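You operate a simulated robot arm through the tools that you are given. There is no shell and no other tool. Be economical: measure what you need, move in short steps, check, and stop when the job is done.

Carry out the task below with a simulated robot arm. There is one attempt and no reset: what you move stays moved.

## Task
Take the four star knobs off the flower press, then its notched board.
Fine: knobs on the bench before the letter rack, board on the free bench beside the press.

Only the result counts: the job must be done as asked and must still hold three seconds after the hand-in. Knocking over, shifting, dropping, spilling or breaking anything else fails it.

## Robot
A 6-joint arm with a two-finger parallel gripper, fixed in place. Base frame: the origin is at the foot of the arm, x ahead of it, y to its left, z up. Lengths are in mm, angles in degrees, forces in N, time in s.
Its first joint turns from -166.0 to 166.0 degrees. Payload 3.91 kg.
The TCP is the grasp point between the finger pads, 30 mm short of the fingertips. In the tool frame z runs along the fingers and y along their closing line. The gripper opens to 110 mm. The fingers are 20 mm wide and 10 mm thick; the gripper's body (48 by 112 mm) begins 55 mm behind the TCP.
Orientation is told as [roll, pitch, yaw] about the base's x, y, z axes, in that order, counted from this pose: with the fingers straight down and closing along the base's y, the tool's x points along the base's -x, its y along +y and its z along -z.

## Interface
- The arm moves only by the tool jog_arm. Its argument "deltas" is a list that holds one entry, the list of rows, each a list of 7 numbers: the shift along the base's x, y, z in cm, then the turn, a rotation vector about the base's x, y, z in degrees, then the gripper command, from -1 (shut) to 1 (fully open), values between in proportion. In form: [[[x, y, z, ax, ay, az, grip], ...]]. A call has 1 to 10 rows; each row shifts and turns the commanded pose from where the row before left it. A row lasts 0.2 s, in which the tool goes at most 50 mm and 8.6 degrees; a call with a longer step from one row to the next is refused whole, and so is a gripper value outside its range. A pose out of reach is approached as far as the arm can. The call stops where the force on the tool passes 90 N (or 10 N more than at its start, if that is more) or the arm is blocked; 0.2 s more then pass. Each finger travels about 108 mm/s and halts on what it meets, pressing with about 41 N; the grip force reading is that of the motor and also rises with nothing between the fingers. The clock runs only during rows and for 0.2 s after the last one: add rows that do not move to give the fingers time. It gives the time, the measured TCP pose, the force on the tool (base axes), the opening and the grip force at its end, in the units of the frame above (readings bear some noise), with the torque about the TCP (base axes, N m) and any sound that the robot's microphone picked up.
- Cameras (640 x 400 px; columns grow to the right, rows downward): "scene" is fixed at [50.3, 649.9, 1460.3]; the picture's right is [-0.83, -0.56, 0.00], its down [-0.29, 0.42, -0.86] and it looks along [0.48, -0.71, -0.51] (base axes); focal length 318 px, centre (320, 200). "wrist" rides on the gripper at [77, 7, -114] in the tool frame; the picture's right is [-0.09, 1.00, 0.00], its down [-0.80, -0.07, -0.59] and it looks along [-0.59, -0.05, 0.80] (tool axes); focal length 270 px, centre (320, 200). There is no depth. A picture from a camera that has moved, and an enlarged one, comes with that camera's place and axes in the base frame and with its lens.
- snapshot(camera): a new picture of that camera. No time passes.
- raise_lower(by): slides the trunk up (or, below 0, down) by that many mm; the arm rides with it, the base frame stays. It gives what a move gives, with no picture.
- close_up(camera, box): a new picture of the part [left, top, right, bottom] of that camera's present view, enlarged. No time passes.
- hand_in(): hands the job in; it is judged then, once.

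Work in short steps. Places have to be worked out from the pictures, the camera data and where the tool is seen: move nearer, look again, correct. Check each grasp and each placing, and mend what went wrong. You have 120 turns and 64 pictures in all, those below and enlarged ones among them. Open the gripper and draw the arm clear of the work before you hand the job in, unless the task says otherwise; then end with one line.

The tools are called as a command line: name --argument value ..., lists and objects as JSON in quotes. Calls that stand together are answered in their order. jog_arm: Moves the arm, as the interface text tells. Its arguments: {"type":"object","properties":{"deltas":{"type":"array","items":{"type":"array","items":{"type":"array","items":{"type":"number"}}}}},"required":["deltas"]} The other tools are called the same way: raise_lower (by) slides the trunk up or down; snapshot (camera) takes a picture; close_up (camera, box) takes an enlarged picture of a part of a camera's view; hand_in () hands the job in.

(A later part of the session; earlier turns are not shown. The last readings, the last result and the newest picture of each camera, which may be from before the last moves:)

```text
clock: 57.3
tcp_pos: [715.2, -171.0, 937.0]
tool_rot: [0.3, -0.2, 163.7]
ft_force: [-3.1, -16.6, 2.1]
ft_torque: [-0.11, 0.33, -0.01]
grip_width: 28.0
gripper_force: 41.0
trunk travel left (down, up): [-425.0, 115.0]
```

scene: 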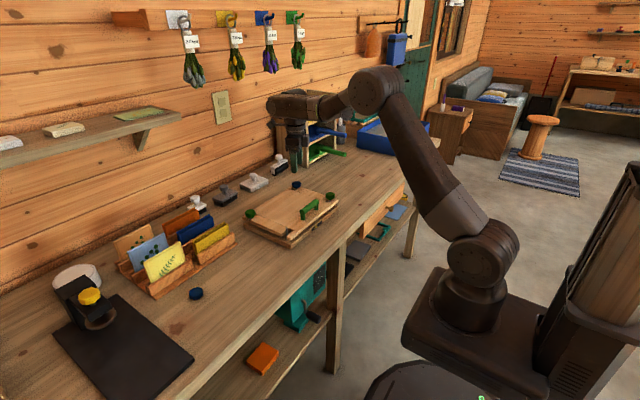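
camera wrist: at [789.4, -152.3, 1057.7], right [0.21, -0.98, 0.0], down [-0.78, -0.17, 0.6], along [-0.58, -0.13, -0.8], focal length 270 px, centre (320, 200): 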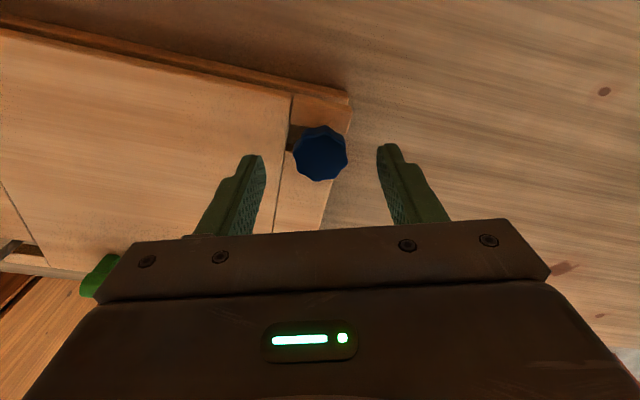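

Not quite off. I open, unwind 170° in place around the knob, regrip and turn on.

jog_arm --deltas '[[[0, 0, 0, 0, 0, 0, 0], [0, 0, 0, 0, 0, 0, 0.2], [0, 0, 0.2, 0, 0, -8.5, 0.2], [0, 0, 0, 0, 0, -8.5, 0.2], [0, 0, 0, 0, 0, -8.5, 0.2], [0, 0, 0, 0, 0, -8.5, 0.2], [0, 0, 0, 0, 0, -8.5, 0.2], [0, 0, 0, 0, 0, -8.5, 0.2], [0, 0, 0, 0, 0, -8.5, 0.2], [0, 0, 0, 0, 0, -8.5, 0.2]]]'

jog_arm --deltas '[[[0, 0, 0, 0, 0, -8.5, 0.2], [0, 0, 0, 0, 0, -8.5, 0.2], [0, 0, 0, 0, 0, -8.5, 0.2], [0, 0, 0, 0, 0, -8.5, 0.2], [0, 0, 0, 0, 0, -8.5, 0.2], [0, 0, 0, 0, 0, -8.5, 0.2], [0, 0, 0, 0, 0, -8.5, 0.2], [0, 0, 0, 0, 0, -8.5, 0.2], [0, 0, 0, 0, 0, -8.5, 0.2], [0, 0, 0, 0, 0, -8.5, 0.2]]]'

snapshot --camera "wrist"

```text
clock: 59.5
tcp_pos: [715.5, -169.4, 941.0]
tool_rot: [-0.1, -0.3, 96.4]
ft_force: [-0.4, -0.1, -0.1]
ft_torque: [-0.03, 0.0, -0.01]
grip_width: 66.1
gripper_force: 0.0
trunk travel left (down, up): [-425.0, 115.0]
```

```text
clock: 61.7
tcp_pos: [715.7, -169.2, 941.0]
tool_rot: [0.0, -0.2, 11.3]
ft_force: [0.1, -0.3, -0.2]
ft_torque: [-0.03, -0.01, 0.0]
grip_width: 65.9
gripper_force: 0.2
trunk travel left (down, up): [-425.0, 115.0]
```

```text
33 pictures are left
camera wrist: at [638.0, -177.0, 1055.0], right [-0.11, 0.99, 0.0], down [0.8, 0.09, 0.6], along [0.59, 0.06, -0.8], focal length 270 px, centre (320, 200)
```

wrist: 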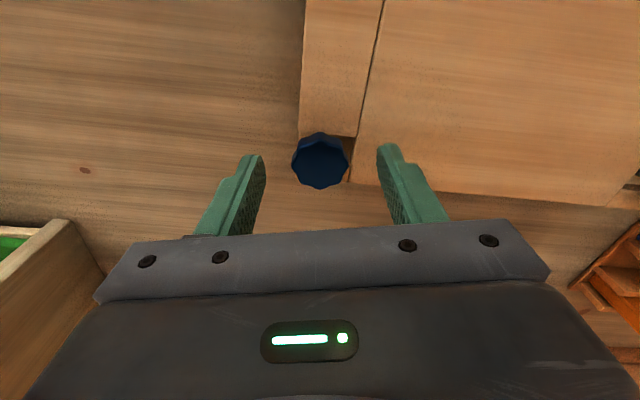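

Centred. Regrip and turn 85° more.

jog_arm --deltas '[[[0, -0.1, -0.2, 0, 0, 0, 0.2], [0, 0, 0, 0, 0, 0, -0.2], [0, 0, 0, 0, 0, 0, -0.6], [0, 0, 0, 0, 0, 0, -1], [0, 0, 0, 0, 0, 0, -1]]]'

jog_arm --deltas '[[[0, 0, 0.01, 0, 0, 8.5, -1], [0, 0, 0.015, 0, 0, 8.5, -1], [0, 0, 0.015, 0, 0, 8.5, -1], [0, 0, 0.015, 0, 0, 8.5, -1], [0, 0, 0.015, 0, 0, 8.5, -1], [0, 0, 0.015, 0, 0, 8.5, -1], [0, 0, 0.015, 0, 0, 8.5, -1], [0, 0, 0.015, 0, 0, 8.5, -1], [0, 0, 0.015, 0, 0, 8.5, -1], [0, 0, 0.015, 0, 0, 8.5, -1]]]'

```text
clock: 62.9
tcp_pos: [715.4, -170.4, 937.7]
tool_rot: [0.0, -0.2, 11.5]
ft_force: [-2.1, 5.1, 0.2]
ft_torque: [0.27, 0.11, -0.01]
grip_width: 29.8
gripper_force: 40.8
trunk travel left (down, up): [-425.0, 115.0]
```

```text
clock: 65.1
tcp_pos: [716.0, -170.2, 940.0]
tool_rot: [-0.1, -0.3, 96.4]
ft_force: [-0.7, 0.0, 0.8]
ft_torque: [0.0, 0.02, -0.02]
grip_width: 29.9
gripper_force: 40.7
trunk travel left (down, up): [-425.0, 115.0]
```

Forces are zero: knob 2 is off. Lift and carry to (620, 300).

jog_arm --deltas '[[[0, 0, 1, 0, 0, 0, -1], [0, 0, 3, 0, 0, 0, -1], [0, 0, 4, 0, 0, 0, -1]]]'

jog_arm --deltas '[[[-0.96, 4.7, 0, 0, 0, -8.5, -1], [-0.96, 4.7, 0, 0, 0, -8.5, -1], [-0.96, 4.7, 0, 0, 0, -8.5, -1], [-0.96, 4.7, 0, 0, 0, -8.5, -1], [-0.96, 4.7, 0, 0, 0, -8.5, -1], [-0.96, 4.7, 0, 0, 0, -8.5, -1], [-0.96, 4.7, 0, 0, 0, -8.5, -1], [-0.96, 4.7, 0, 0, 0, -8.5, -1], [-0.96, 4.7, 0, 0, 0, -8.5, -1], [-0.96, 4.7, 0, 0, 0, -8.5, -1]]]'

snapshot --camera "wrist"

```text
clock: 65.9
tcp_pos: [715.9, -170.9, 1018.7]
tool_rot: [-0.1, -0.3, 96.5]
ft_force: [0.5, 0.3, -0.2]
ft_torque: [0.04, 0.01, 0.03]
grip_width: 29.9
gripper_force: 41.1
trunk travel left (down, up): [-425.0, 115.0]
```

```text
clock: 68.1
tcp_pos: [619.7, 303.1, 1017.5]
tool_rot: [-0.1, -0.3, 11.3]
ft_force: [1.0, 0.2, -0.1]
ft_torque: [0.01, 0.02, -0.04]
grip_width: 29.6
gripper_force: 41.0
trunk travel left (down, up): [-425.0, 115.0]
```

```text
32 pictures are left
camera wrist: at [541.6, 295.2, 1132.8], right [-0.11, 0.99, 0.0], down [0.8, 0.09, 0.6], along [0.59, 0.06, -0.8], focal length 270 px, centre (320, 200)
```

wrist: 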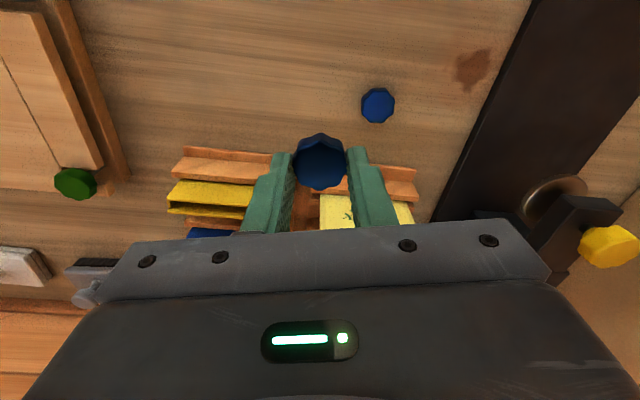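

Knob 1 is 56 mm away; I shift 10 mm towards −y for finger clearance and lower it.

jog_arm --deltas '[[[0, -1, -3, 0, 0, 0, -1], [0, 0, -4, 0, 0, 0, -1], [0, 0, -3.5, 0, 0, 0, -1], [0, 0, -1.5, 0, 0, 0, -1], [0, 0, -0.7, 0, 0, 0, -1], [0, 0, 0, 0, 0, 0, -1]]]'

jog_arm --deltas '[[[0, 0, -0.2, 0, 0, 0, -1], [0, 0, 0, 0, 0, 0, -1]]]'

jog_arm --deltas '[[[0, 0, -0.15, 0, 0, 0, -1], [0, 0, 0, 0, 0, 0, -1]]]'

```text
clock: 69.5
tcp_pos: [620.6, 288.2, 892.4]
tool_rot: [-0.1, -0.3, 11.4]
ft_force: [-0.3, -0.3, -0.4]
ft_torque: [0.02, 0.02, 0.01]
grip_width: 30.0
gripper_force: 40.6
trunk travel left (down, up): [-425.0, 115.0]
```

```text
clock: 70.1
tcp_pos: [619.8, 288.4, 890.1]
tool_rot: [-0.1, -0.3, 11.3]
ft_force: [-0.1, 0.9, 0.4]
ft_torque: [0.01, 0.03, 0.02]
grip_width: 29.8
gripper_force: 40.6
trunk travel left (down, up): [-425.0, 115.0]
```

```text
clock: 70.7
tcp_pos: [617.9, 289.3, 889.8]
tool_rot: [-0.1, -0.4, 11.4]
ft_force: [-0.2, 0.8, -1.4]
ft_torque: [0.0, 0.01, 0.02]
grip_width: 30.0
gripper_force: 40.9
trunk travel left (down, up): [-425.0, 115.0]
```

Continuing down in small steps until contact.

jog_arm --deltas '[[[0, 0, -0.2, 0, 0, 0, -1], [0, 0, 0, 0, 0, 0, -1]]]'

jog_arm --deltas '[[[0, 0, -0.15, 0, 0, 0, -1], [0, 0, 0, 0, 0, 0, -1]]]'

jog_arm --deltas '[[[0, 0, -0.15, 0, 0, 0, -1], [0, 0, 0, 0, 0, 0, -1]]]'

```text
clock: 71.3
tcp_pos: [618.8, 289.1, 888.3]
tool_rot: [-0.1, -0.4, 11.4]
ft_force: [-0.8, 1.4, 2.7]
ft_torque: [0.05, 0.0, 0.01]
grip_width: 29.9
gripper_force: 40.8
trunk travel left (down, up): [-425.0, 115.0]
```

```text
clock: 71.9
tcp_pos: [619.8, 289.4, 887.3]
tool_rot: [-0.1, -0.3, 11.4]
ft_force: [-1.1, -1.1, 14.5]
ft_torque: [0.02, 0.12, 0.09]
grip_width: 30.1
gripper_force: 40.9
trunk travel left (down, up): [-425.0, 115.0]
```

```text
clock: 72.5
tcp_pos: [619.2, 288.8, 886.2]
tool_rot: [0.1, -0.5, 11.4]
ft_force: [2.2, -2.4, 21.4]
ft_torque: [-0.11, 0.06, 0.17]
grip_width: 30.2
gripper_force: 40.5
trunk travel left (down, up): [-425.0, 115.0]
```

On the bench. Release narrowly, lift, and go to the far green knob (~(715, 71)).

jog_arm --deltas '[[[0, 0, 0.15, 0, 0, 0, -1], [0, 0, 0, 0, 0, 0, -0.2], [0, 0, 0, 0, 0, 0, -0.2], [0, 0, 3, 0, 0, 0, -0.2], [0, 0, 4, 0, 0, 0, 0.2], [0, 0, 4, 0, 0, 0, 0.2], [0, 0, 1.5, 0, 0, -5, 0.2]]]'

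jog_arm --deltas '[[[0, -4.5, 0, 0, 0, -6, 0.2], [0, -4.8, 0, 0, 0, 0, 0.2], [1.5, -4.4, 0, 0, 0, 0, 0.2], [4, -2.7, 0, 0, 0, 0, 0.2], [4, -2.7, 0, 0, 0, 0, 0.2], [0, -2.7, -1, 0, 0, 0, 0.2], [0, 0, -2, 0, 0, 0, 0.2]]]'

snapshot --camera "wrist"

close_up --camera "scene" --box '[160, 180, 340, 310]'

```text
clock: 74.1
tcp_pos: [618.0, 286.9, 1012.3]
tool_rot: [0.0, -0.2, 6.4]
ft_force: [-0.4, -0.2, 0.4]
ft_torque: [-0.03, 0.0, -0.03]
grip_width: 66.3
gripper_force: 0.2
trunk travel left (down, up): [-425.0, 115.0]
```

```text
clock: 75.7
tcp_pos: [713.9, 70.8, 979.4]
tool_rot: [0.0, -0.3, 0.4]
ft_force: [-0.8, -0.5, 0.0]
ft_torque: [0.02, -0.01, 0.0]
grip_width: 66.2
gripper_force: 0.1
trunk travel left (down, up): [-425.0, 115.0]
```

```text
31 pictures are left
camera wrist: at [636.3, 79.3, 1095.2], right [0.08, 1.0, 0.0], down [0.8, -0.06, 0.6], along [0.6, -0.05, -0.8], focal length 270 px, centre (320, 200)
```

wrist: 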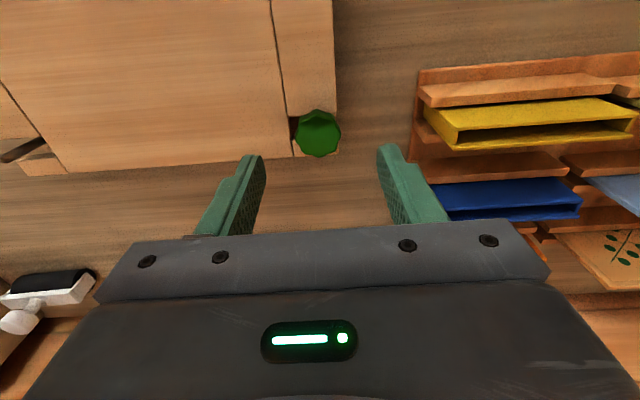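

```text
3.08 times, centred on (250, 245) of scene
camera zoom: at [50.3, 649.9, 1460.3], right [-0.83, -0.56, 0.0], down [-0.29, 0.42, -0.86], along [0.48, -0.71, -0.51], focal length 977 px, centre (535, 62)
```

zoom: 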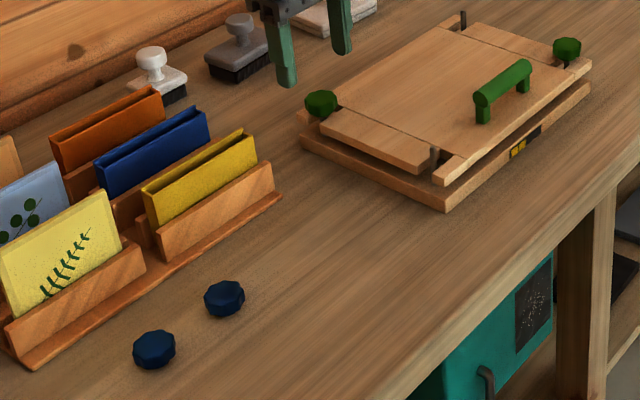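

Both blue knobs sit well. Far green knob is centred; descend, grip, and test CCW by 17°.

jog_arm --deltas '[[[0.1, 0, -2.5, 0, 0, 0, 0.2], [0, 0, -2, 0, 0, 0, 0.2], [0, 0, 0, 0, 0, 0, -0.2], [0, 0, 0, 0, 0, 0, -0.6], [0, 0, 0, 0, 0, 0, -1], [0, 0, 0, 0, 0, 0, -1]]]'

jog_arm --deltas '[[[0, 0, 0, 0, 0, 5, -1], [0, 0, 0, 0, 0, 5, -1]]]'

```text
clock: 77.1
tcp_pos: [713.1, 70.0, 936.8]
tool_rot: [-0.1, -0.3, 0.4]
ft_force: [0.1, -9.0, -0.2]
ft_torque: [-0.2, -0.02, 0.01]
grip_width: 30.2
gripper_force: 41.1
trunk travel left (down, up): [-425.0, 115.0]
```

```text
clock: 77.7
tcp_pos: [713.3, 70.6, 937.0]
tool_rot: [0.0, -0.2, 10.4]
ft_force: [-5.1, -12.7, -1.0]
ft_torque: [-0.38, 0.15, -0.02]
grip_width: 30.2
gripper_force: 41.2
trunk travel left (down, up): [-425.0, 115.0]
```

Ambiguous; turn a bit further.

jog_arm --deltas '[[[-0.04, -0.1, 0, 0, 0, 8.5, -1], [0, 0, 0, 0, 0, 8.5, -1], [0, 0, 0, 0, 0, 8.5, -1], [0, 0, 0, 0, 0, 8.5, -1], [0, 0, 0, 0, 0, 8.5, -1]]]'

close_up --camera "scene" --box '[235, 180, 325, 240]'

```text
clock: 78.9
tcp_pos: [714.8, 69.3, 936.9]
tool_rot: [-0.2, -0.3, 53.0]
ft_force: [-1.9, -14.2, 1.5]
ft_torque: [-0.56, 0.2, -0.01]
grip_width: 30.3
gripper_force: 41.2
trunk travel left (down, up): [-425.0, 115.0]
```

```text
6.67 times, centred on (280, 210) of scene
camera zoom: at [50.3, 649.9, 1460.3], right [-0.83, -0.56, 0.0], down [-0.29, 0.42, -0.86], along [0.48, -0.71, -0.51], focal length 2117 px, centre (587, 133)
```

zoom: 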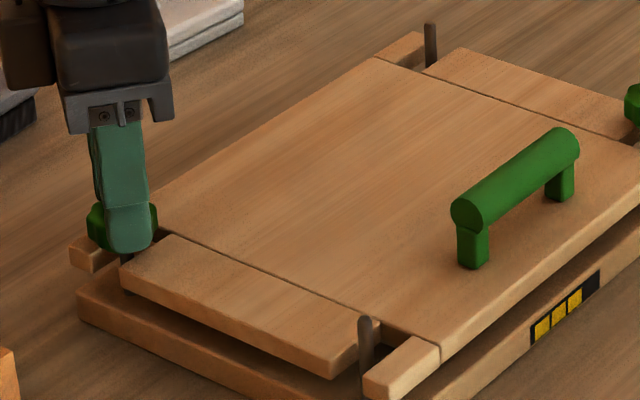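

Third flag lit – CCW also loosens the green one. Continue to the wrist limit.

jog_arm --deltas '[[[0, -0.08, 0.01, 0, 0, 8.5, -1], [0, 0, 0.014, 0, 0, 8.5, -1], [0, 0, 0.014, 0, 0, 8.5, -1], [0, 0, 0.014, 0, 0, 8.5, -1], [0, 0, 0.014, 0, 0, 8.5, -1], [0, 0, 0.014, 0, 0, 8.5, -1], [0, 0, 0.014, 0, 0, 8.5, -1], [0, 0, 0.014, 0, 0, 8.5, -1], [0, 0, 0.014, 0, 0, 8.5, -1], [0, 0, 0.014, 0, 0, 8.5, -1]]]'

jog_arm --deltas '[[[0, 0, 0.014, 0, 0, 8.5, -1], [0, 0, 0.014, 0, 0, 8.5, -1], [0, 0, 0.014, 0, 0, 8.5, -1], [0, 0, 0.014, 0, 0, 8.5, -1]]]'

```text
clock: 81.1
tcp_pos: [716.4, 69.2, 937.4]
tool_rot: [-0.1, -0.2, 138.2]
ft_force: [13.1, -5.4, 4.6]
ft_torque: [-0.25, -0.35, 0.0]
grip_width: 30.2
gripper_force: 40.7
trunk travel left (down, up): [-425.0, 115.0]
```

```text
clock: 82.1
tcp_pos: [716.0, 71.2, 937.6]
tool_rot: [-0.1, -0.2, 172.1]
ft_force: [17.6, 3.1, 11.5]
ft_torque: [0.03, -0.3, -0.02]
grip_width: 30.1
gripper_force: 41.0
trunk travel left (down, up): [-425.0, 115.0]
```

172° done. Open, unwind ~270° around the knob.

jog_arm --deltas '[[[0, 0, 0, 0, 0, 0, 0], [0, 0, 0, 0, 0, 0, 0.2], [0, 0, 0.2, 0, 0, -8.5, 0.2], [0, 0, 0, 0, 0, -8.5, 0.2], [0, 0, 0, 0, 0, -8.5, 0.2], [0, 0, 0, 0, 0, -8.5, 0.2], [0, 0, 0, 0, 0, -8.5, 0.2], [0, 0, 0, 0, 0, -8.5, 0.2], [0, 0, 0, 0, 0, -8.5, 0.2], [0, 0, 0, 0, 0, -8.5, 0.2]]]'

jog_arm --deltas '[[[0, 0, 0, 0, 0, -8.5, 0.2], [0, 0, 0, 0, 0, -8.5, 0.2], [0, 0, 0, 0, 0, -8.5, 0.2], [0, 0, 0, 0, 0, -8.5, 0.2], [0, 0, 0, 0, 0, -8.5, 0.2], [0, 0, 0, 0, 0, -8.5, 0.2], [0, 0, 0, 0, 0, -8.5, 0.2], [0, 0, 0, 0, 0, -8.5, 0.2], [0, 0, 0, 0, 0, -8.5, 0.2], [0, 0, 0, 0, 0, -8.5, 0.2]]]'

jog_arm --deltas '[[[0, 0, 0, 0, 0, -8.5, 0.2], [0, 0, 0, 0, 0, -8.5, 0.2], [0, 0, 0, 0, 0, -8.5, 0.2], [0, 0, 0, 0, 0, -8.5, 0.2], [0, 0, 0, 0, 0, -8.5, 0.2], [0, 0, 0, 0, 0, -8.5, 0.2], [0, 0, 0, 0, 0, -8.5, 0.2], [0, 0, 0, 0, 0, -8.5, 0.2], [0, 0, 0, 0, 0, -8.5, 0.2], [0, 0, 0, 0, 0, -8.5, 0.2]]]'

jog_arm --deltas '[[[0, 0, 0, 0, 0, -8.5, 0.2], [0, 0, 0, 0, 0, -8.5, 0.2], [0, 0, 0, 0, 0, -8.5, 0.2], [0, 0, 0, 0, 0, -8.5, 0.2]]]'

snapshot --camera "wrist"

```text
clock: 84.3
tcp_pos: [714.1, 69.5, 938.8]
tool_rot: [-0.1, -0.3, 103.8]
ft_force: [-0.1, -0.3, 0.3]
ft_torque: [0.02, 0.0, -0.04]
grip_width: 66.0
gripper_force: 0.1
trunk travel left (down, up): [-425.0, 115.0]
```

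```text
clock: 86.5
tcp_pos: [712.9, 69.8, 939.4]
tool_rot: [-0.2, -0.4, 18.8]
ft_force: [-0.8, -0.5, 0.6]
ft_torque: [0.01, -0.01, 0.04]
grip_width: 65.9
gripper_force: 0.0
trunk travel left (down, up): [-425.0, 115.0]
```

```text
clock: 88.7
tcp_pos: [715.2, 70.0, 937.8]
tool_rot: [-0.1, -0.3, -66.2]
ft_force: [1.3, 0.5, -0.2]
ft_torque: [0.01, -0.02, 0.02]
grip_width: 66.0
gripper_force: 0.1
trunk travel left (down, up): [-425.0, 115.0]
```

```text
clock: 89.7
tcp_pos: [715.4, 70.1, 938.3]
tool_rot: [0.0, -0.3, -100.2]
ft_force: [0.6, -0.4, -0.2]
ft_torque: [-0.04, 0.01, 0.01]
grip_width: 66.0
gripper_force: 0.1
trunk travel left (down, up): [-425.0, 115.0]
```

```text
28 pictures are left
camera wrist: at [735.9, 146.2, 1054.1], right [0.96, -0.26, 0.0], down [-0.21, -0.77, 0.6], along [-0.16, -0.58, -0.8], focal length 270 px, centre (320, 200)
```

wrist: 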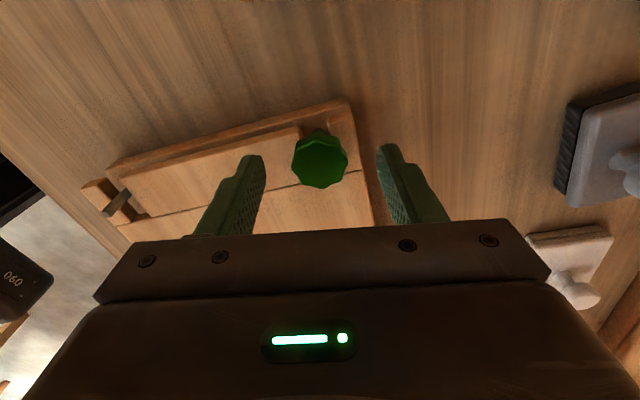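

Centred. Grip and unscrew.

jog_arm --deltas '[[[0, 0, -0.2, 0, 0, 0, -0.2], [0, 0, 0, 0, 0, 0, -0.6], [0, 0, 0, 0, 0, 0, -1], [0, 0, 0, 0, 0, 0, -1]]]'

jog_arm --deltas '[[[0, 0, 0.014, 0, 0, 8.5, -1], [0, 0, 0.014, 0, 0, 8.5, -1], [0, 0, 0.014, 0, 0, 8.5, -1], [0, 0, 0.014, 0, 0, 8.5, -1], [0, 0, 0.014, 0, 0, 8.5, -1], [0, 0, 0.014, 0, 0, 8.5, -1], [0, 0, 0.014, 0, 0, 8.5, -1], [0, 0, 0.014, 0, 0, 8.5, -1], [0, 0, 0.014, 0, 0, 8.5, -1], [0, 0, 0.014, 0, 0, 8.5, -1]]]'

jog_arm --deltas '[[[0, 0, 0.014, 0, 0, 8.5, -1], [0, 0, 0.014, 0, 0, 8.5, -1], [0, 0, 0.014, 0, 0, 8.5, -1], [0, 0, 0.014, 0, 0, 8.5, -1], [0, 0, 0.014, 0, 0, 8.5, -1], [0, 0, 0.014, 0, 0, 8.5, -1], [0, 0, 0.014, 0, 0, 8.5, -1], [0, 0, 0.014, 0, 0, 8.5, -1], [0, 0, 0.014, 0, 0, 8.5, -1], [0, 0, 0.014, 0, 0, 8.5, -1]]]'

```text
clock: 90.7
tcp_pos: [714.6, 70.7, 936.8]
tool_rot: [-0.1, -0.3, -100.1]
ft_force: [0.4, 0.3, 0.0]
ft_torque: [-0.03, -0.15, 0.02]
grip_width: 30.1
gripper_force: 41.6
trunk travel left (down, up): [-425.0, 115.0]
```

```text
clock: 92.9
tcp_pos: [714.1, 70.7, 938.6]
tool_rot: [0.0, -0.2, -14.9]
ft_force: [5.2, 5.3, 0.2]
ft_torque: [0.33, -0.32, 0.02]
grip_width: 29.8
gripper_force: 41.3
trunk travel left (down, up): [-425.0, 115.0]
```

```text
clock: 95.1
tcp_pos: [714.6, 70.4, 940.0]
tool_rot: [0.0, -0.2, 70.1]
ft_force: [-4.4, -3.2, -1.3]
ft_torque: [-0.16, 0.2, -0.05]
grip_width: 29.8
gripper_force: 41.0
trunk travel left (down, up): [-425.0, 115.0]
```

342° so far, light contact remains; 60° more.

jog_arm --deltas '[[[0, 0, 0.014, 0, 0, 8.5, -1], [0, 0, 0.014, 0, 0, 8.5, -1], [0, 0, 0.014, 0, 0, 8.5, -1], [0, 0, 0.014, 0, 0, 8.5, -1], [0, 0, 0.014, 0, 0, 8.5, -1], [0, 0, 0.014, 0, 0, 8.5, -1], [0, 0, 0.014, 0, 0, 8.5, -1], [0, 0, 0, 0, 0, 0, -1]]]'

```text
clock: 96.9
tcp_pos: [715.4, 69.4, 938.9]
tool_rot: [-0.1, -0.3, 129.5]
ft_force: [-0.2, 0.8, 0.6]
ft_torque: [-0.02, -0.03, 0.0]
grip_width: 30.1
gripper_force: 40.7
trunk travel left (down, up): [-425.0, 115.0]
```

Knob 3 is off. Lift and carry to (620, 222) with the fingers closing along x.

jog_arm --deltas '[[[0, 0, 1, 0, 0, 0, -1], [0, 0, 3, 0, 0, 0, -1], [0, 0, 4, 0, 0, 0, -1], [-3.2, 2.8, 0, 0, 0, -8.5, -1], [-3.2, 2.8, 0, 0, 0, -8.5, -1], [-3.1, 2.8, 0, 0, 0, -8.5, -1], [0, 3.4, 0, 0, 0, -8.5, -1], [0, 3.4, 0, 0, 0, -5, -1], [0, 0, -3, 0, 0, 0, -1], [0, 0, -3, 0, 0, 0, -1]]]'

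snapshot --camera "wrist"

```text
clock: 99.1
tcp_pos: [618.9, 223.9, 957.8]
tool_rot: [0.0, -0.3, 90.4]
ft_force: [0.3, -0.5, -0.6]
ft_torque: [0.03, -0.01, 0.0]
grip_width: 30.2
gripper_force: 41.6
trunk travel left (down, up): [-425.0, 115.0]
```

```text
27 pictures are left
camera wrist: at [613.4, 147.9, 1073.2], right [-1.0, 0.08, 0.0], down [0.07, 0.8, 0.6], along [0.05, 0.6, -0.8], focal length 270 px, centre (320, 200)
```

wrist: 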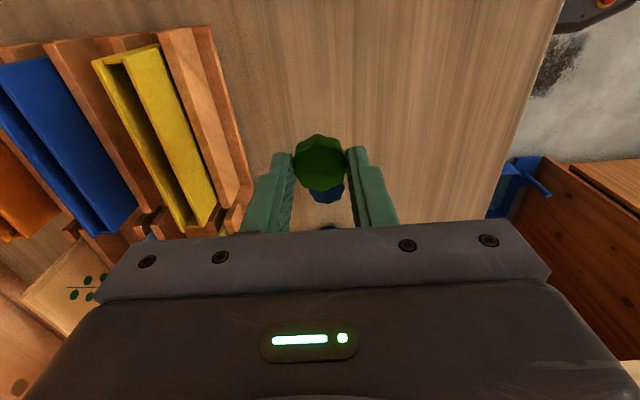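

Clear bench; shift 10 mm away from the rack and lower to contact.

jog_arm --deltas '[[[-1, 0, -2.5, 0, 0, 0, -1], [0, 0, -2.5, 0, 0, 0, -1], [0, 0, -1.3, 0, 0, 0, -1], [0, 0, 0, 0, 0, 0, -1]]]'

jog_arm --deltas '[[[0, 0, -0.3, 0, 0, 0, -1], [0, 0, 0, 0, 0, 0, -1]]]'

jog_arm --deltas '[[[0, 0, -0.15, 0, 0, 0, -1], [0, 0, 0, 0, 0, 0, -1]]]'

jog_arm --deltas '[[[0, 0, -0.15, 0, 0, 0, -1], [0, 0, 0, 0, 0, 0, -1]]]'

```text
clock: 100.1
tcp_pos: [607.4, 221.7, 895.6]
tool_rot: [-0.2, -0.3, 90.5]
ft_force: [0.9, -0.1, -0.4]
ft_torque: [0.0, -0.01, 0.01]
grip_width: 30.0
gripper_force: 41.0
trunk travel left (down, up): [-425.0, 115.0]
```

```text
clock: 100.7
tcp_pos: [607.9, 222.6, 893.5]
tool_rot: [0.0, -0.2, 90.4]
ft_force: [-0.5, -0.5, -0.6]
ft_torque: [0.03, 0.01, 0.01]
grip_width: 30.1
gripper_force: 41.3
trunk travel left (down, up): [-425.0, 115.0]
```

```text
clock: 101.3
tcp_pos: [610.8, 221.9, 891.4]
tool_rot: [-0.1, -0.4, 90.4]
ft_force: [0.3, 0.0, -0.3]
ft_torque: [-0.04, 0.0, -0.02]
grip_width: 30.2
gripper_force: 41.3
trunk travel left (down, up): [-425.0, 115.0]
```

```text
clock: 101.9
tcp_pos: [608.3, 221.7, 890.0]
tool_rot: [0.0, -0.2, 90.4]
ft_force: [-0.1, 0.2, -0.1]
ft_torque: [-0.01, -0.02, 0.0]
grip_width: 30.1
gripper_force: 40.8
trunk travel left (down, up): [-425.0, 115.0]
```

Lowering a few mm more to contact.

jog_arm --deltas '[[[0, 0, -0.2, 0, 0, 0, -1], [0, 0, 0, 0, 0, 0, -1]]]'

jog_arm --deltas '[[[0, 0, -0.15, 0, 0, 0, -1], [0, 0, 0, 0, 0, 0, -1]]]'

jog_arm --deltas '[[[0, 0, -0.15, 0, 0, 0, -1], [0, 0, 0, 0, 0, 0, -1]]]'

```text
clock: 102.5
tcp_pos: [608.5, 222.8, 888.0]
tool_rot: [-0.1, -0.3, 90.4]
ft_force: [0.8, -1.0, -1.1]
ft_torque: [0.0, 0.02, 0.01]
grip_width: 30.2
gripper_force: 41.4
trunk travel left (down, up): [-425.0, 115.0]
```

```text
clock: 103.1
tcp_pos: [609.4, 222.2, 888.3]
tool_rot: [-0.3, -0.3, 90.3]
ft_force: [1.5, 2.2, 7.4]
ft_torque: [0.1, -0.04, 0.01]
grip_width: 30.2
gripper_force: 41.0
trunk travel left (down, up): [-425.0, 115.0]
```

```text
clock: 103.7
tcp_pos: [607.5, 221.3, 888.0]
tool_rot: [-0.4, -0.2, 90.3]
ft_force: [4.4, 2.5, 16.5]
ft_torque: [0.04, -0.06, 0.0]
grip_width: 30.1
gripper_force: 40.6
trunk travel left (down, up): [-425.0, 115.0]
```

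Contact. Release, lift, travel to the near green knob (~(565,−169)), winding back.

jog_arm --deltas '[[[0, 0, 0.1, 0, 0, 0, -1], [0, 0, 0, 0, 0, 0, -0.2], [0, 0, 0, 0, 0, 0, 0], [0, 0, 3, 0, 0, 0, 0], [0, 0, 4, 0, 0, 0, 0.2], [0, 0, 4, 0, 0, -8.5, 0.2], [0, 0, 1, 0, 0, -8.5, 0.2], [-0.5, -4.8, 0, 0, 0, -8.5, 0.2], [-0.5, -4.8, 0, 0, 0, -8.5, 0.2], [-0.5, -4.8, 0, 0, 0, -8.5, 0.2]]]'

jog_arm --deltas '[[[-0.5, -4.8, 0, 0, 0, -8.5, 0.2], [-0.5, -4.8, 0, 0, 0, -8.5, 0.2], [-0.5, -4.8, 0, 0, 0, -8.5, 0.2], [-0.5, -4.8, 0, 0, 0, -8.5, 0.2], [-0.5, -4.8, 0, 0, 0, -8.5, 0.2], [-0.4, -0.7, 0, 0, 0, -8.5, 0.2], [0, 0, 0, 0, 0, -8.5, 0.2], [0, 0, 0, 0, 0, -8.5, 0.2], [0, 0, 0, 0, 0, -8.5, 0.2], [0, 0, 0, 0, 0, -8.5, 0.2]]]'

jog_arm --deltas '[[[0, 0, 0, 0, 0, -8.5, 0.2], [0, 0, 0, 0, 0, -8.5, 0.2], [0, 0, 0, 0, 0, -8.5, 0.2], [0, 0, 0, 0, 0, -8.5, 0.2], [0, 0, 0, 0, 0, -8.5, 0.2], [0, 0, 0, 0, 0, -8.5, 0.2], [0, 0, 0, 0, 0, -8.5, 0.2], [0, 0, 0, 0, 0, -8.5, 0.2], [0, 0, 0, 0, 0, -8.5, 0.2], [0, 0, 0, 0, 0, -8.5, 0.2]]]'

jog_arm --deltas '[[[0, 0, 0, 0, 0, -8.5, 0.2], [0, 0, 0, 0, 0, -8.5, 0.2], [0, 0, 0, 0, 0, -8.5, 0.2], [0, 0, 0, 0, 0, -8.5, 0.2]]]'

snapshot --camera "wrist"

snapshot --camera "scene"

```text
clock: 105.9
tcp_pos: [594.0, 73.9, 1007.2]
tool_rot: [-0.1, -0.3, 47.9]
ft_force: [0.5, 0.3, -0.5]
ft_torque: [0.01, -0.02, -0.05]
grip_width: 65.7
gripper_force: 0.1
trunk travel left (down, up): [-425.0, 115.0]
```

```text
clock: 108.1
tcp_pos: [564.6, -170.0, 1007.6]
tool_rot: [0.0, -0.3, -37.2]
ft_force: [0.1, 0.7, 0.2]
ft_torque: [-0.02, -0.01, -0.01]
grip_width: 66.1
gripper_force: 0.1
trunk travel left (down, up): [-425.0, 115.0]
```

```text
clock: 110.3
tcp_pos: [565.7, -170.1, 1007.6]
tool_rot: [0.0, -0.4, -122.2]
ft_force: [0.4, -0.6, 0.1]
ft_torque: [-0.03, -0.02, 0.0]
grip_width: 66.0
gripper_force: 0.0
trunk travel left (down, up): [-425.0, 115.0]
```

```text
clock: 111.3
tcp_pos: [565.5, -169.4, 1007.1]
tool_rot: [-0.2, -0.4, -156.2]
ft_force: [-0.5, 0.7, 0.2]
ft_torque: [0.02, 0.04, -0.01]
grip_width: 66.0
gripper_force: 0.1
trunk travel left (down, up): [-425.0, 115.0]
```

```text
26 pictures are left
camera wrist: at [639.1, -143.8, 1122.0], right [0.32, -0.95, 0.0], down [-0.76, -0.26, 0.6], along [-0.57, -0.19, -0.8], focal length 270 px, centre (320, 200)
```

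wrist: 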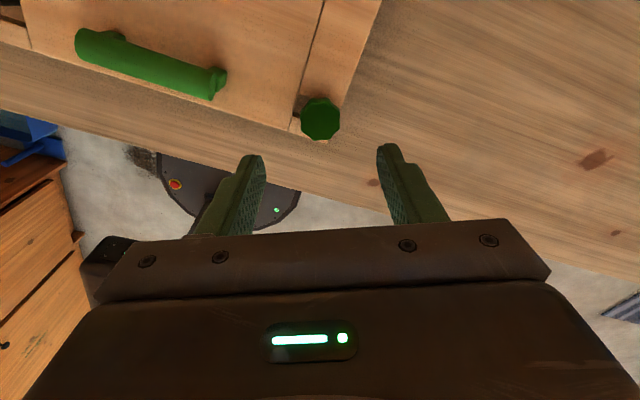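

```text
25 pictures are left
```

scene: 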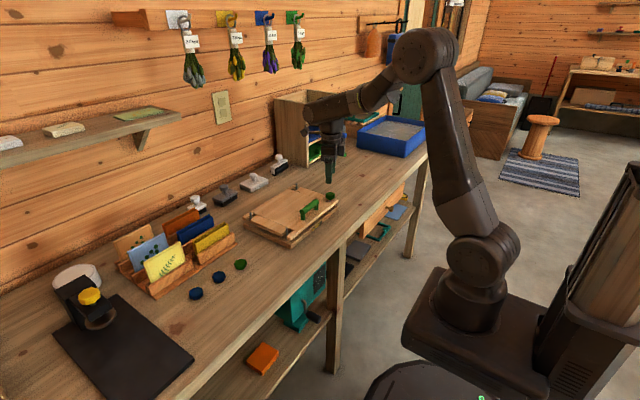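

Three knobs placed. The last is centred under the TCP; descend, grip, and turn.

jog_arm --deltas '[[[0.1, 0, -3, 0, 0, -8, 0.2], [0, 0, -3, 0, 0, 0, 0.2], [0, 0, -1.3, 0, 0, 0, 0.2], [0, 0, 0, 0, 0, 0, -0.2], [0, 0, 0, 0, 0, 0, -0.6], [0, 0, 0, 0, 0, 0, -1], [0, 0, 0, 0, 0, 0, -1]]]'

jog_arm --deltas '[[[0, 0, 0, 0, 0, 8.5, -1], [0, 0, 0, 0, 0, 8.5, -1], [0, 0, 0, 0, 0, 8.5, -1], [0, 0, 0, 0, 0, 8.5, -1], [0, 0, 0, 0, 0, 8.5, -1]]]'

close_up --camera "scene" --box '[285, 180, 345, 230]'

```text
clock: 112.9
tcp_pos: [566.1, -169.0, 934.7]
tool_rot: [0.0, -0.4, -164.1]
ft_force: [1.8, -5.4, -0.6]
ft_torque: [-0.36, -0.13, 0.18]
grip_width: 28.7
gripper_force: 41.0
trunk travel left (down, up): [-425.0, 115.0]
```

```text
clock: 114.1
tcp_pos: [565.8, -167.9, 933.9]
tool_rot: [0.0, -0.3, -121.4]
ft_force: [-2.2, 5.2, 4.4]
ft_torque: [0.16, 0.05, 0.01]
grip_width: 28.4
gripper_force: 40.7
trunk travel left (down, up): [-425.0, 115.0]
```

```text
8.00 times, centred on (315, 205) of scene
camera zoom: at [50.3, 649.9, 1460.3], right [-0.83, -0.56, 0.0], down [-0.29, 0.42, -0.86], along [0.48, -0.71, -0.51], focal length 2541 px, centre (360, 160)
```

zoom: 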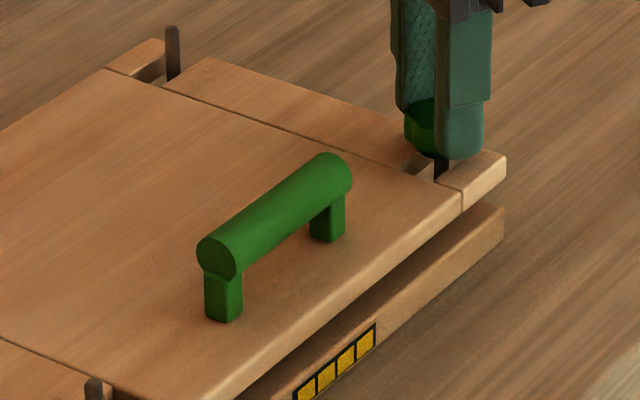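

All four flags lit. Continue unscrewing with follow-up lift.

jog_arm --deltas '[[[0, 0, 0.03, 0, 0, 8.5, -1], [0, 0, 0.015, 0, 0, 8.5, -1], [0, 0, 0.015, 0, 0, 8.5, -1], [0, 0, 0.015, 0, 0, 8.5, -1], [0, 0, 0.015, 0, 0, 8.5, -1], [0, 0, 0.015, 0, 0, 8.5, -1], [0, 0, 0.015, 0, 0, 8.5, -1], [0, 0, 0.015, 0, 0, 8.5, -1], [0, 0, 0.015, 0, 0, 8.5, -1], [0, 0, 0.015, 0, 0, 8.5, -1]]]'

jog_arm --deltas '[[[0, 0, 0.015, 0, 0, 8.5, -1], [0, 0, 0.015, 0, 0, 8.5, -1], [0, 0, 0.015, 0, 0, 8.5, -1], [0, 0, 0.015, 0, 0, 8.5, -1], [0, 0, 0.015, 0, 0, 8.5, -1], [0, 0, 0.015, 0, 0, 8.5, -1], [0, 0, 0.015, 0, 0, 8.5, -1], [0, 0, 0.015, 0, 0, 8.5, -1], [0, 0, 0.015, 0, 0, 8.5, -1], [0, 0, 0.015, 0, 0, 8.5, -1]]]'

jog_arm --deltas '[[[0, 0, 0.015, 0, 0, 8.5, -1], [0, 0, 0.015, 0, 0, 8.5, -1], [0, 0, 0.015, 0, 0, 8.5, -1], [0, 0, 0.015, 0, 0, 8.5, -1], [0, 0, 0.015, 0, 0, 8.5, -1], [0, 0, 0.015, 0, 0, 8.5, -1], [0, 0, 0.015, 0, 0, 8.5, -1], [0, 0, 0.015, 0, 0, 8.5, -1], [0, 0, 0.015, 0, 0, 8.5, -1], [0, 0, 0.015, 0, 0, 8.5, -1]]]'

```text
clock: 116.3
tcp_pos: [563.1, -168.0, 935.5]
tool_rot: [-0.1, -0.3, -36.5]
ft_force: [-23.2, 9.1, -1.9]
ft_torque: [0.42, 0.81, 0.02]
grip_width: 28.3
gripper_force: 41.4
trunk travel left (down, up): [-425.0, 115.0]
```

```text
clock: 118.5
tcp_pos: [563.6, -171.3, 937.2]
tool_rot: [-0.1, -0.3, 48.5]
ft_force: [-26.6, -7.3, -0.5]
ft_torque: [-0.59, 1.22, 0.01]
grip_width: 28.3
gripper_force: 41.3
trunk travel left (down, up): [-425.0, 115.0]
```

```text
clock: 120.7
tcp_pos: [565.8, -170.9, 938.5]
tool_rot: [-0.2, -0.2, 133.4]
ft_force: [-11.1, -17.0, 0.6]
ft_torque: [-0.5, 0.31, 0.03]
grip_width: 28.3
gripper_force: 41.2
trunk travel left (down, up): [-425.0, 115.0]
```

298° done. Open, rewind 170°, recentre slightly, regrip.

jog_arm --deltas '[[[0, 0, 0, 0, 0, 0, 0], [0, 0, 0, 0, 0, 0, 0.2], [-0.1, 0, 0.2, 0, 0, -8.5, 0.2], [0, 0, 0, 0, 0, -8.5, 0.2], [0, 0, 0, 0, 0, -8.5, 0.2], [0, 0, 0, 0, 0, -8.5, 0.2], [0, 0, 0, 0, 0, -8.5, 0.2], [0, 0, 0, 0, 0, -8.5, 0.2], [0, 0, 0, 0, 0, -8.5, 0.2], [0, 0, 0, 0, 0, -8.5, 0.2]]]'

jog_arm --deltas '[[[0, 0, 0, 0, 0, -8.5, 0.2], [0, 0, 0, 0, 0, -8.5, 0.2], [0, 0, 0, 0, 0, -8.5, 0.2], [0, 0, 0, 0, 0, -8.5, 0.2], [0, 0, 0, 0, 0, -8.5, 0.2], [0, 0, 0, 0, 0, -8.5, 0.2], [0, 0, 0, 0, 0, -8.5, 0.2]]]'

snapshot --camera "wrist"

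```text
clock: 122.9
tcp_pos: [566.8, -169.9, 940.1]
tool_rot: [-0.1, -0.3, 65.1]
ft_force: [0.3, 0.4, -0.1]
ft_torque: [-0.02, -0.03, -0.04]
grip_width: 66.1
gripper_force: 0.0
trunk travel left (down, up): [-425.0, 115.0]
```

```text
clock: 124.5
tcp_pos: [564.4, -169.3, 939.5]
tool_rot: [-0.2, -0.3, 5.7]
ft_force: [0.5, 0.7, 0.0]
ft_torque: [-0.02, 0.0, -0.01]
grip_width: 65.9
gripper_force: 0.0
trunk travel left (down, up): [-425.0, 115.0]
```

```text
23 pictures are left
camera wrist: at [487.6, -169.4, 1053.7], right [-0.01, 1.0, 0.0], down [0.8, 0.01, 0.6], along [0.6, 0.01, -0.8], focal length 270 px, centre (320, 200)
```

wrist: 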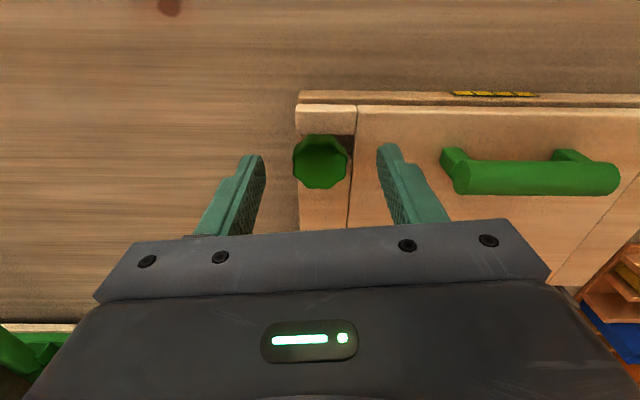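

Centred; grip and turn ~110° more.

jog_arm --deltas '[[[0, 0, -0.2, 0, 0, 0, -0.2], [0, 0, 0, 0, 0, 0, -0.6], [0, 0, 0, 0, 0, 0, -1], [0, 0, 0, 0, 0, 0, -1]]]'

jog_arm --deltas '[[[0, 0, 0.014, 0, 0, 8.5, -1], [0, 0, 0.014, 0, 0, 8.5, -1], [0, 0, 0.014, 0, 0, 8.5, -1], [0, 0, 0.014, 0, 0, 8.5, -1], [0, 0, 0.014, 0, 0, 8.5, -1], [0, 0, 0.014, 0, 0, 8.5, -1], [0, 0, 0.014, 0, 0, 8.5, -1], [0, 0, 0.014, 0, 0, 8.5, -1], [0, 0, 0.014, 0, 0, 8.5, -1], [0, 0, 0.014, 0, 0, 8.5, -1]]]'

jog_arm --deltas '[[[0, 0, 0.014, 0, 0, 8.5, -1], [0, 0, 0.014, 0, 0, 8.5, -1], [0, 0, 0.014, 0, 0, 8.5, -1], [0, 0, 0, 0, 0, 0, -1]]]'

```text
clock: 125.5
tcp_pos: [565.8, -168.9, 936.8]
tool_rot: [0.0, -0.3, 5.9]
ft_force: [1.1, -3.6, 0.5]
ft_torque: [-0.03, -0.03, 0.02]
grip_width: 28.9
gripper_force: 40.9
trunk travel left (down, up): [-425.0, 115.0]
```

```text
clock: 127.7
tcp_pos: [565.5, -168.8, 937.5]
tool_rot: [-0.1, -0.3, 91.1]
ft_force: [-0.3, 0.8, -0.2]
ft_torque: [0.02, 0.01, -0.02]
grip_width: 28.5
gripper_force: 41.3
trunk travel left (down, up): [-425.0, 115.0]
```

```text
clock: 128.7
tcp_pos: [566.2, -169.9, 938.4]
tool_rot: [-0.1, -0.3, 116.6]
ft_force: [0.0, -0.3, 0.2]
ft_torque: [-0.03, 0.03, -0.04]
grip_width: 28.3
gripper_force: 41.2
trunk travel left (down, up): [-425.0, 115.0]
```

Knob 4 is off. Lift and carry to (562, 325), between and in front of the first two.

jog_arm --deltas '[[[0, 0, 1, 0, 0, 0, -1], [0, 0, 3, 0, 0, 0, -1], [0, 0, 4, 0, 0, 0, -1]]]'

jog_arm --deltas '[[[0, 4.9, 0, 0, 0, -8.5, -1], [0, 4.9, 0, 0, 0, -8.5, -1], [0, 4.9, 0, 0, 0, -8.5, -1], [0, 4.9, 0, 0, 0, 0, -1], [0, 4.9, 0, 0, 0, 0, -1], [0, 4.9, 0, 0, 0, 0, -1], [0, 4.9, 0, 0, 0, 0, -1], [0, 4.9, 0, 0, 0, 0, -1], [-0.2, 4.9, 0, 0, 0, 0, -1], [-0.2, 4.9, 0, 0, 0, 0, -1]]]'

jog_arm --deltas '[[[0, 0.4, -4, 0, 0, 0, -1], [0, 0, -4, 0, 0, 0, -1], [0, 0, -3, 0, 0, 0, -1], [0, 0, -1.3, 0, 0, 0, -1], [0, 0, 0, 0, 0, 0, -1]]]'

snapshot --camera "scene"

```text
clock: 129.5
tcp_pos: [566.4, -171.9, 1020.7]
tool_rot: [0.0, -0.4, 116.4]
ft_force: [0.2, 0.4, -1.1]
ft_torque: [-0.04, -0.01, -0.02]
grip_width: 28.4
gripper_force: 40.9
trunk travel left (down, up): [-425.0, 115.0]
```

```text
clock: 131.7
tcp_pos: [561.5, 323.2, 1019.2]
tool_rot: [-0.1, -0.2, 90.9]
ft_force: [0.9, -0.7, 0.1]
ft_torque: [-0.01, 0.03, 0.0]
grip_width: 28.4
gripper_force: 41.3
trunk travel left (down, up): [-425.0, 115.0]
```

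```text
clock: 132.9
tcp_pos: [563.7, 325.5, 895.0]
tool_rot: [-0.1, -0.3, 90.9]
ft_force: [0.0, 0.7, -0.4]
ft_torque: [0.0, -0.02, 0.01]
grip_width: 28.2
gripper_force: 41.0
trunk travel left (down, up): [-425.0, 115.0]
```

```text
22 pictures are left
```

scene: 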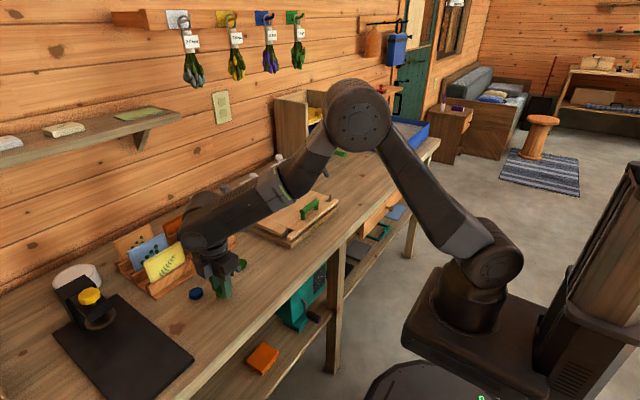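

Lower to contact in small steps.

jog_arm --deltas '[[[0, 0, -0.4, 0, 0, 0, -1], [0, 0, 0, 0, 0, 0, -1]]]'

jog_arm --deltas '[[[0, 0, -0.2, 0, 0, 0, -1], [0, 0, 0, 0, 0, 0, -1]]]'

jog_arm --deltas '[[[0, 0, -0.15, 0, 0, 0, -1], [0, 0, 0, 0, 0, 0, -1]]]'

jog_arm --deltas '[[[0, 0, -0.15, 0, 0, 0, -1], [0, 0, 0, 0, 0, 0, -1]]]'

```text
clock: 133.5
tcp_pos: [561.4, 323.7, 891.5]
tool_rot: [-0.1, -0.3, 90.9]
ft_force: [0.1, -0.2, 0.1]
ft_torque: [-0.01, 0.02, 0.0]
grip_width: 28.2
gripper_force: 40.9
trunk travel left (down, up): [-425.0, 115.0]
```

```text
clock: 134.1
tcp_pos: [563.3, 323.4, 890.8]
tool_rot: [0.0, -0.3, 90.9]
ft_force: [0.1, -0.3, -1.3]
ft_torque: [-0.01, 0.0, -0.03]
grip_width: 28.2
gripper_force: 41.2
trunk travel left (down, up): [-425.0, 115.0]
```

```text
clock: 134.7
tcp_pos: [561.9, 325.2, 890.0]
tool_rot: [-0.2, -0.2, 91.0]
ft_force: [0.2, -0.3, 0.5]
ft_torque: [-0.04, 0.04, 0.02]
grip_width: 28.4
gripper_force: 41.3
trunk travel left (down, up): [-425.0, 115.0]
```

```text
clock: 135.3
tcp_pos: [561.4, 325.6, 886.6]
tool_rot: [-0.1, -0.3, 91.0]
ft_force: [-1.2, -0.5, -0.7]
ft_torque: [0.0, 0.0, 0.0]
grip_width: 28.1
gripper_force: 41.0
trunk travel left (down, up): [-425.0, 115.0]
```

jog_arm --deltas '[[[0, 0, -0.15, 0, 0, 0, -1], [0, 0, 0, 0, 0, 0, -1]]]'

jog_arm --deltas '[[[0, 0, -0.15, 0, 0, 0, -1], [0, 0, 0, 0, 0, 0, -1]]]'

```text
clock: 135.9
tcp_pos: [561.4, 325.0, 886.9]
tool_rot: [-0.1, -0.4, 90.8]
ft_force: [-0.5, 2.1, 3.2]
ft_torque: [0.06, 0.0, -0.01]
grip_width: 28.2
gripper_force: 41.2
trunk travel left (down, up): [-425.0, 115.0]
```

```text
clock: 136.5
tcp_pos: [561.9, 324.2, 886.0]
tool_rot: [-0.2, -0.4, 90.9]
ft_force: [2.9, 2.3, 17.1]
ft_torque: [0.02, -0.04, 0.02]
grip_width: 28.2
gripper_force: 40.7
trunk travel left (down, up): [-425.0, 115.0]
```

Contact. Release, rise, and move over the handle (≈(566, −49)) with fingers closing along x.

jog_arm --deltas '[[[0, 0, 0.1, 0, 0, 0, -1], [0, 0, 0, 0, 0, 0, -0.3], [0, 0, 0, 0, 0, 0, -0.2], [0, 0, 3, 0, 0, 0, -0.2], [0, 0, 4, 0, 0, 0, -0.2], [0, 0, 4, 0, 0, 0, -0.2], [0, 0, 1, 0, 0, -1, -0.2]]]'

jog_arm --deltas '[[[0, -4.7, 0, 0, 0, 0, -0.2], [0, -4.7, 0, 0, 0, 0, -0.2], [0, -4.7, 0, 0, 0, 0, -0.2], [0, -4.7, 0, 0, 0, 0, -0.2], [0, -4.7, 0, 0, 0, 0, -0.2], [0, -4.7, 0, 0, 0, 0, -0.2], [0.2, -4.7, 0, 0, 0, 0, -0.2], [0.2, -4.5, -2, 0, 0, 0, -0.2], [0, 0, -2, 0, 0, 0, -0.2]]]'

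snapshot --camera "wrist"

close_up --camera "scene" --box '[150, 170, 350, 310]'

```text
clock: 138.1
tcp_pos: [560.8, 326.7, 1003.8]
tool_rot: [-0.1, -0.2, 89.9]
ft_force: [0.5, 0.8, -0.2]
ft_torque: [0.0, 0.01, -0.01]
grip_width: 44.0
gripper_force: 0.0
trunk travel left (down, up): [-425.0, 115.0]
```

```text
clock: 140.1
tcp_pos: [564.3, -50.0, 963.7]
tool_rot: [-0.1, -0.3, 89.9]
ft_force: [-0.4, -0.1, 0.4]
ft_torque: [-0.02, 0.0, 0.03]
grip_width: 44.1
gripper_force: 0.0
trunk travel left (down, up): [-425.0, 115.0]
```

```text
21 pictures are left
camera wrist: at [557.4, -126.2, 1078.8], right [-1.0, 0.09, 0.0], down [0.07, 0.8, 0.6], along [0.05, 0.6, -0.8], focal length 270 px, centre (320, 200)
```

wrist: 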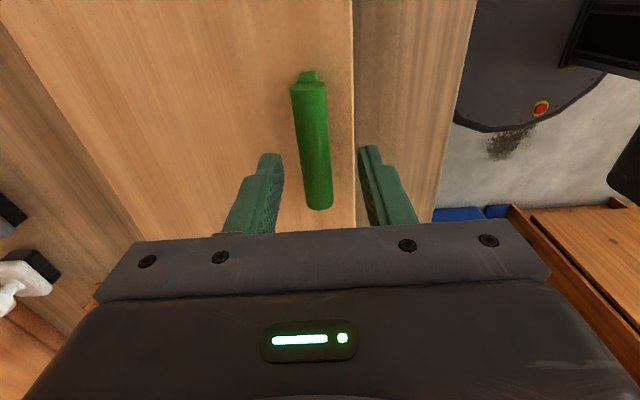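

```text
2.86 times, centred on (250, 240) of scene
camera zoom: at [50.3, 649.9, 1460.3], right [-0.83, -0.56, 0.0], down [-0.29, 0.42, -0.86], along [0.48, -0.71, -0.51], focal length 907 px, centre (520, 86)
```

zoom: 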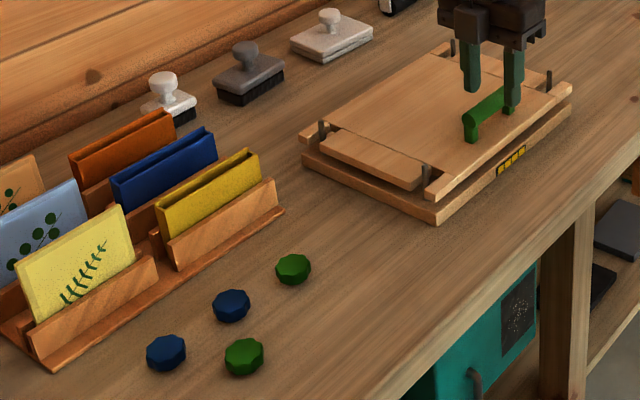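

All four knobs stand before the rack. The bar is ~2.5 mm to +x; shift and descend over it, feeling for the board.

jog_arm --deltas '[[[0.25, 0.05, -1.5, 0, 0, 0, -0.2], [0, 0, -1.3, 0, 0, 0, -0.2], [0, 0, 0, 0, 0, 0, -0.2]]]'

jog_arm --deltas '[[[0, 0, -0.3, 0, 0, 0, -0.2], [0, 0, 0, 0, 0, 0, -0.2]]]'

close_up --camera "scene" --box '[280, 180, 345, 230]'

```text
clock: 140.9
tcp_pos: [567.5, -48.5, 936.4]
tool_rot: [-0.1, -0.3, 89.9]
ft_force: [-0.1, -0.5, 0.7]
ft_torque: [-0.03, 0.04, 0.01]
grip_width: 44.0
gripper_force: 0.0
trunk travel left (down, up): [-425.0, 115.0]
```

```text
clock: 141.5
tcp_pos: [566.3, -47.4, 933.8]
tool_rot: [-0.1, -0.2, 89.9]
ft_force: [-0.6, 0.2, -0.1]
ft_torque: [0.01, 0.0, 0.03]
grip_width: 44.2
gripper_force: 0.0
trunk travel left (down, up): [-425.0, 115.0]
```

```text
8.00 times, centred on (312, 205) of scene
camera zoom: at [50.3, 649.9, 1460.3], right [-0.83, -0.56, 0.0], down [-0.29, 0.42, -0.86], along [0.48, -0.71, -0.51], focal length 2541 px, centre (380, 160)
```

zoom: 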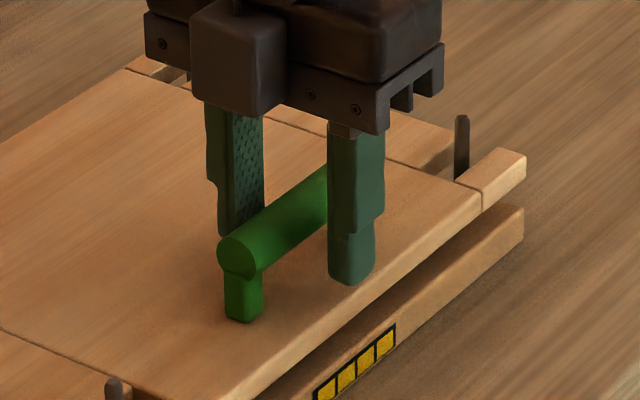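

Fingers straddle the bar. Continue down in 2 mm steps to touch.

jog_arm --deltas '[[[0, 0, -0.2, 0, 0, 0, -0.2], [0, 0, 0, 0, 0, 0, -0.2]]]'

jog_arm --deltas '[[[0, 0, -0.2, 0, 0, 0, -0.2], [0, 0, 0, 0, 0, 0, -0.2]]]'

jog_arm --deltas '[[[0, 0, -0.2, 0, 0, 0, -0.2], [0, 0, 0, 0, 0, 0, -0.2]]]'

```text
clock: 142.1
tcp_pos: [568.8, -48.6, 931.8]
tool_rot: [-0.1, -0.3, 89.8]
ft_force: [-0.7, 0.3, -0.5]
ft_torque: [-0.03, 0.0, 0.01]
grip_width: 43.9
gripper_force: 0.1
trunk travel left (down, up): [-425.0, 115.0]
```

```text
clock: 142.7
tcp_pos: [568.2, -47.8, 929.0]
tool_rot: [-0.1, -0.3, 89.9]
ft_force: [0.4, 0.2, -0.5]
ft_torque: [-0.03, -0.04, 0.02]
grip_width: 43.9
gripper_force: 0.0
trunk travel left (down, up): [-425.0, 115.0]
```

```text
clock: 143.3
tcp_pos: [568.1, -48.9, 927.7]
tool_rot: [-0.1, -0.3, 89.8]
ft_force: [0.4, 0.3, 0.4]
ft_torque: [0.0, 0.0, 0.01]
grip_width: 43.9
gripper_force: 0.0
trunk travel left (down, up): [-425.0, 115.0]
```

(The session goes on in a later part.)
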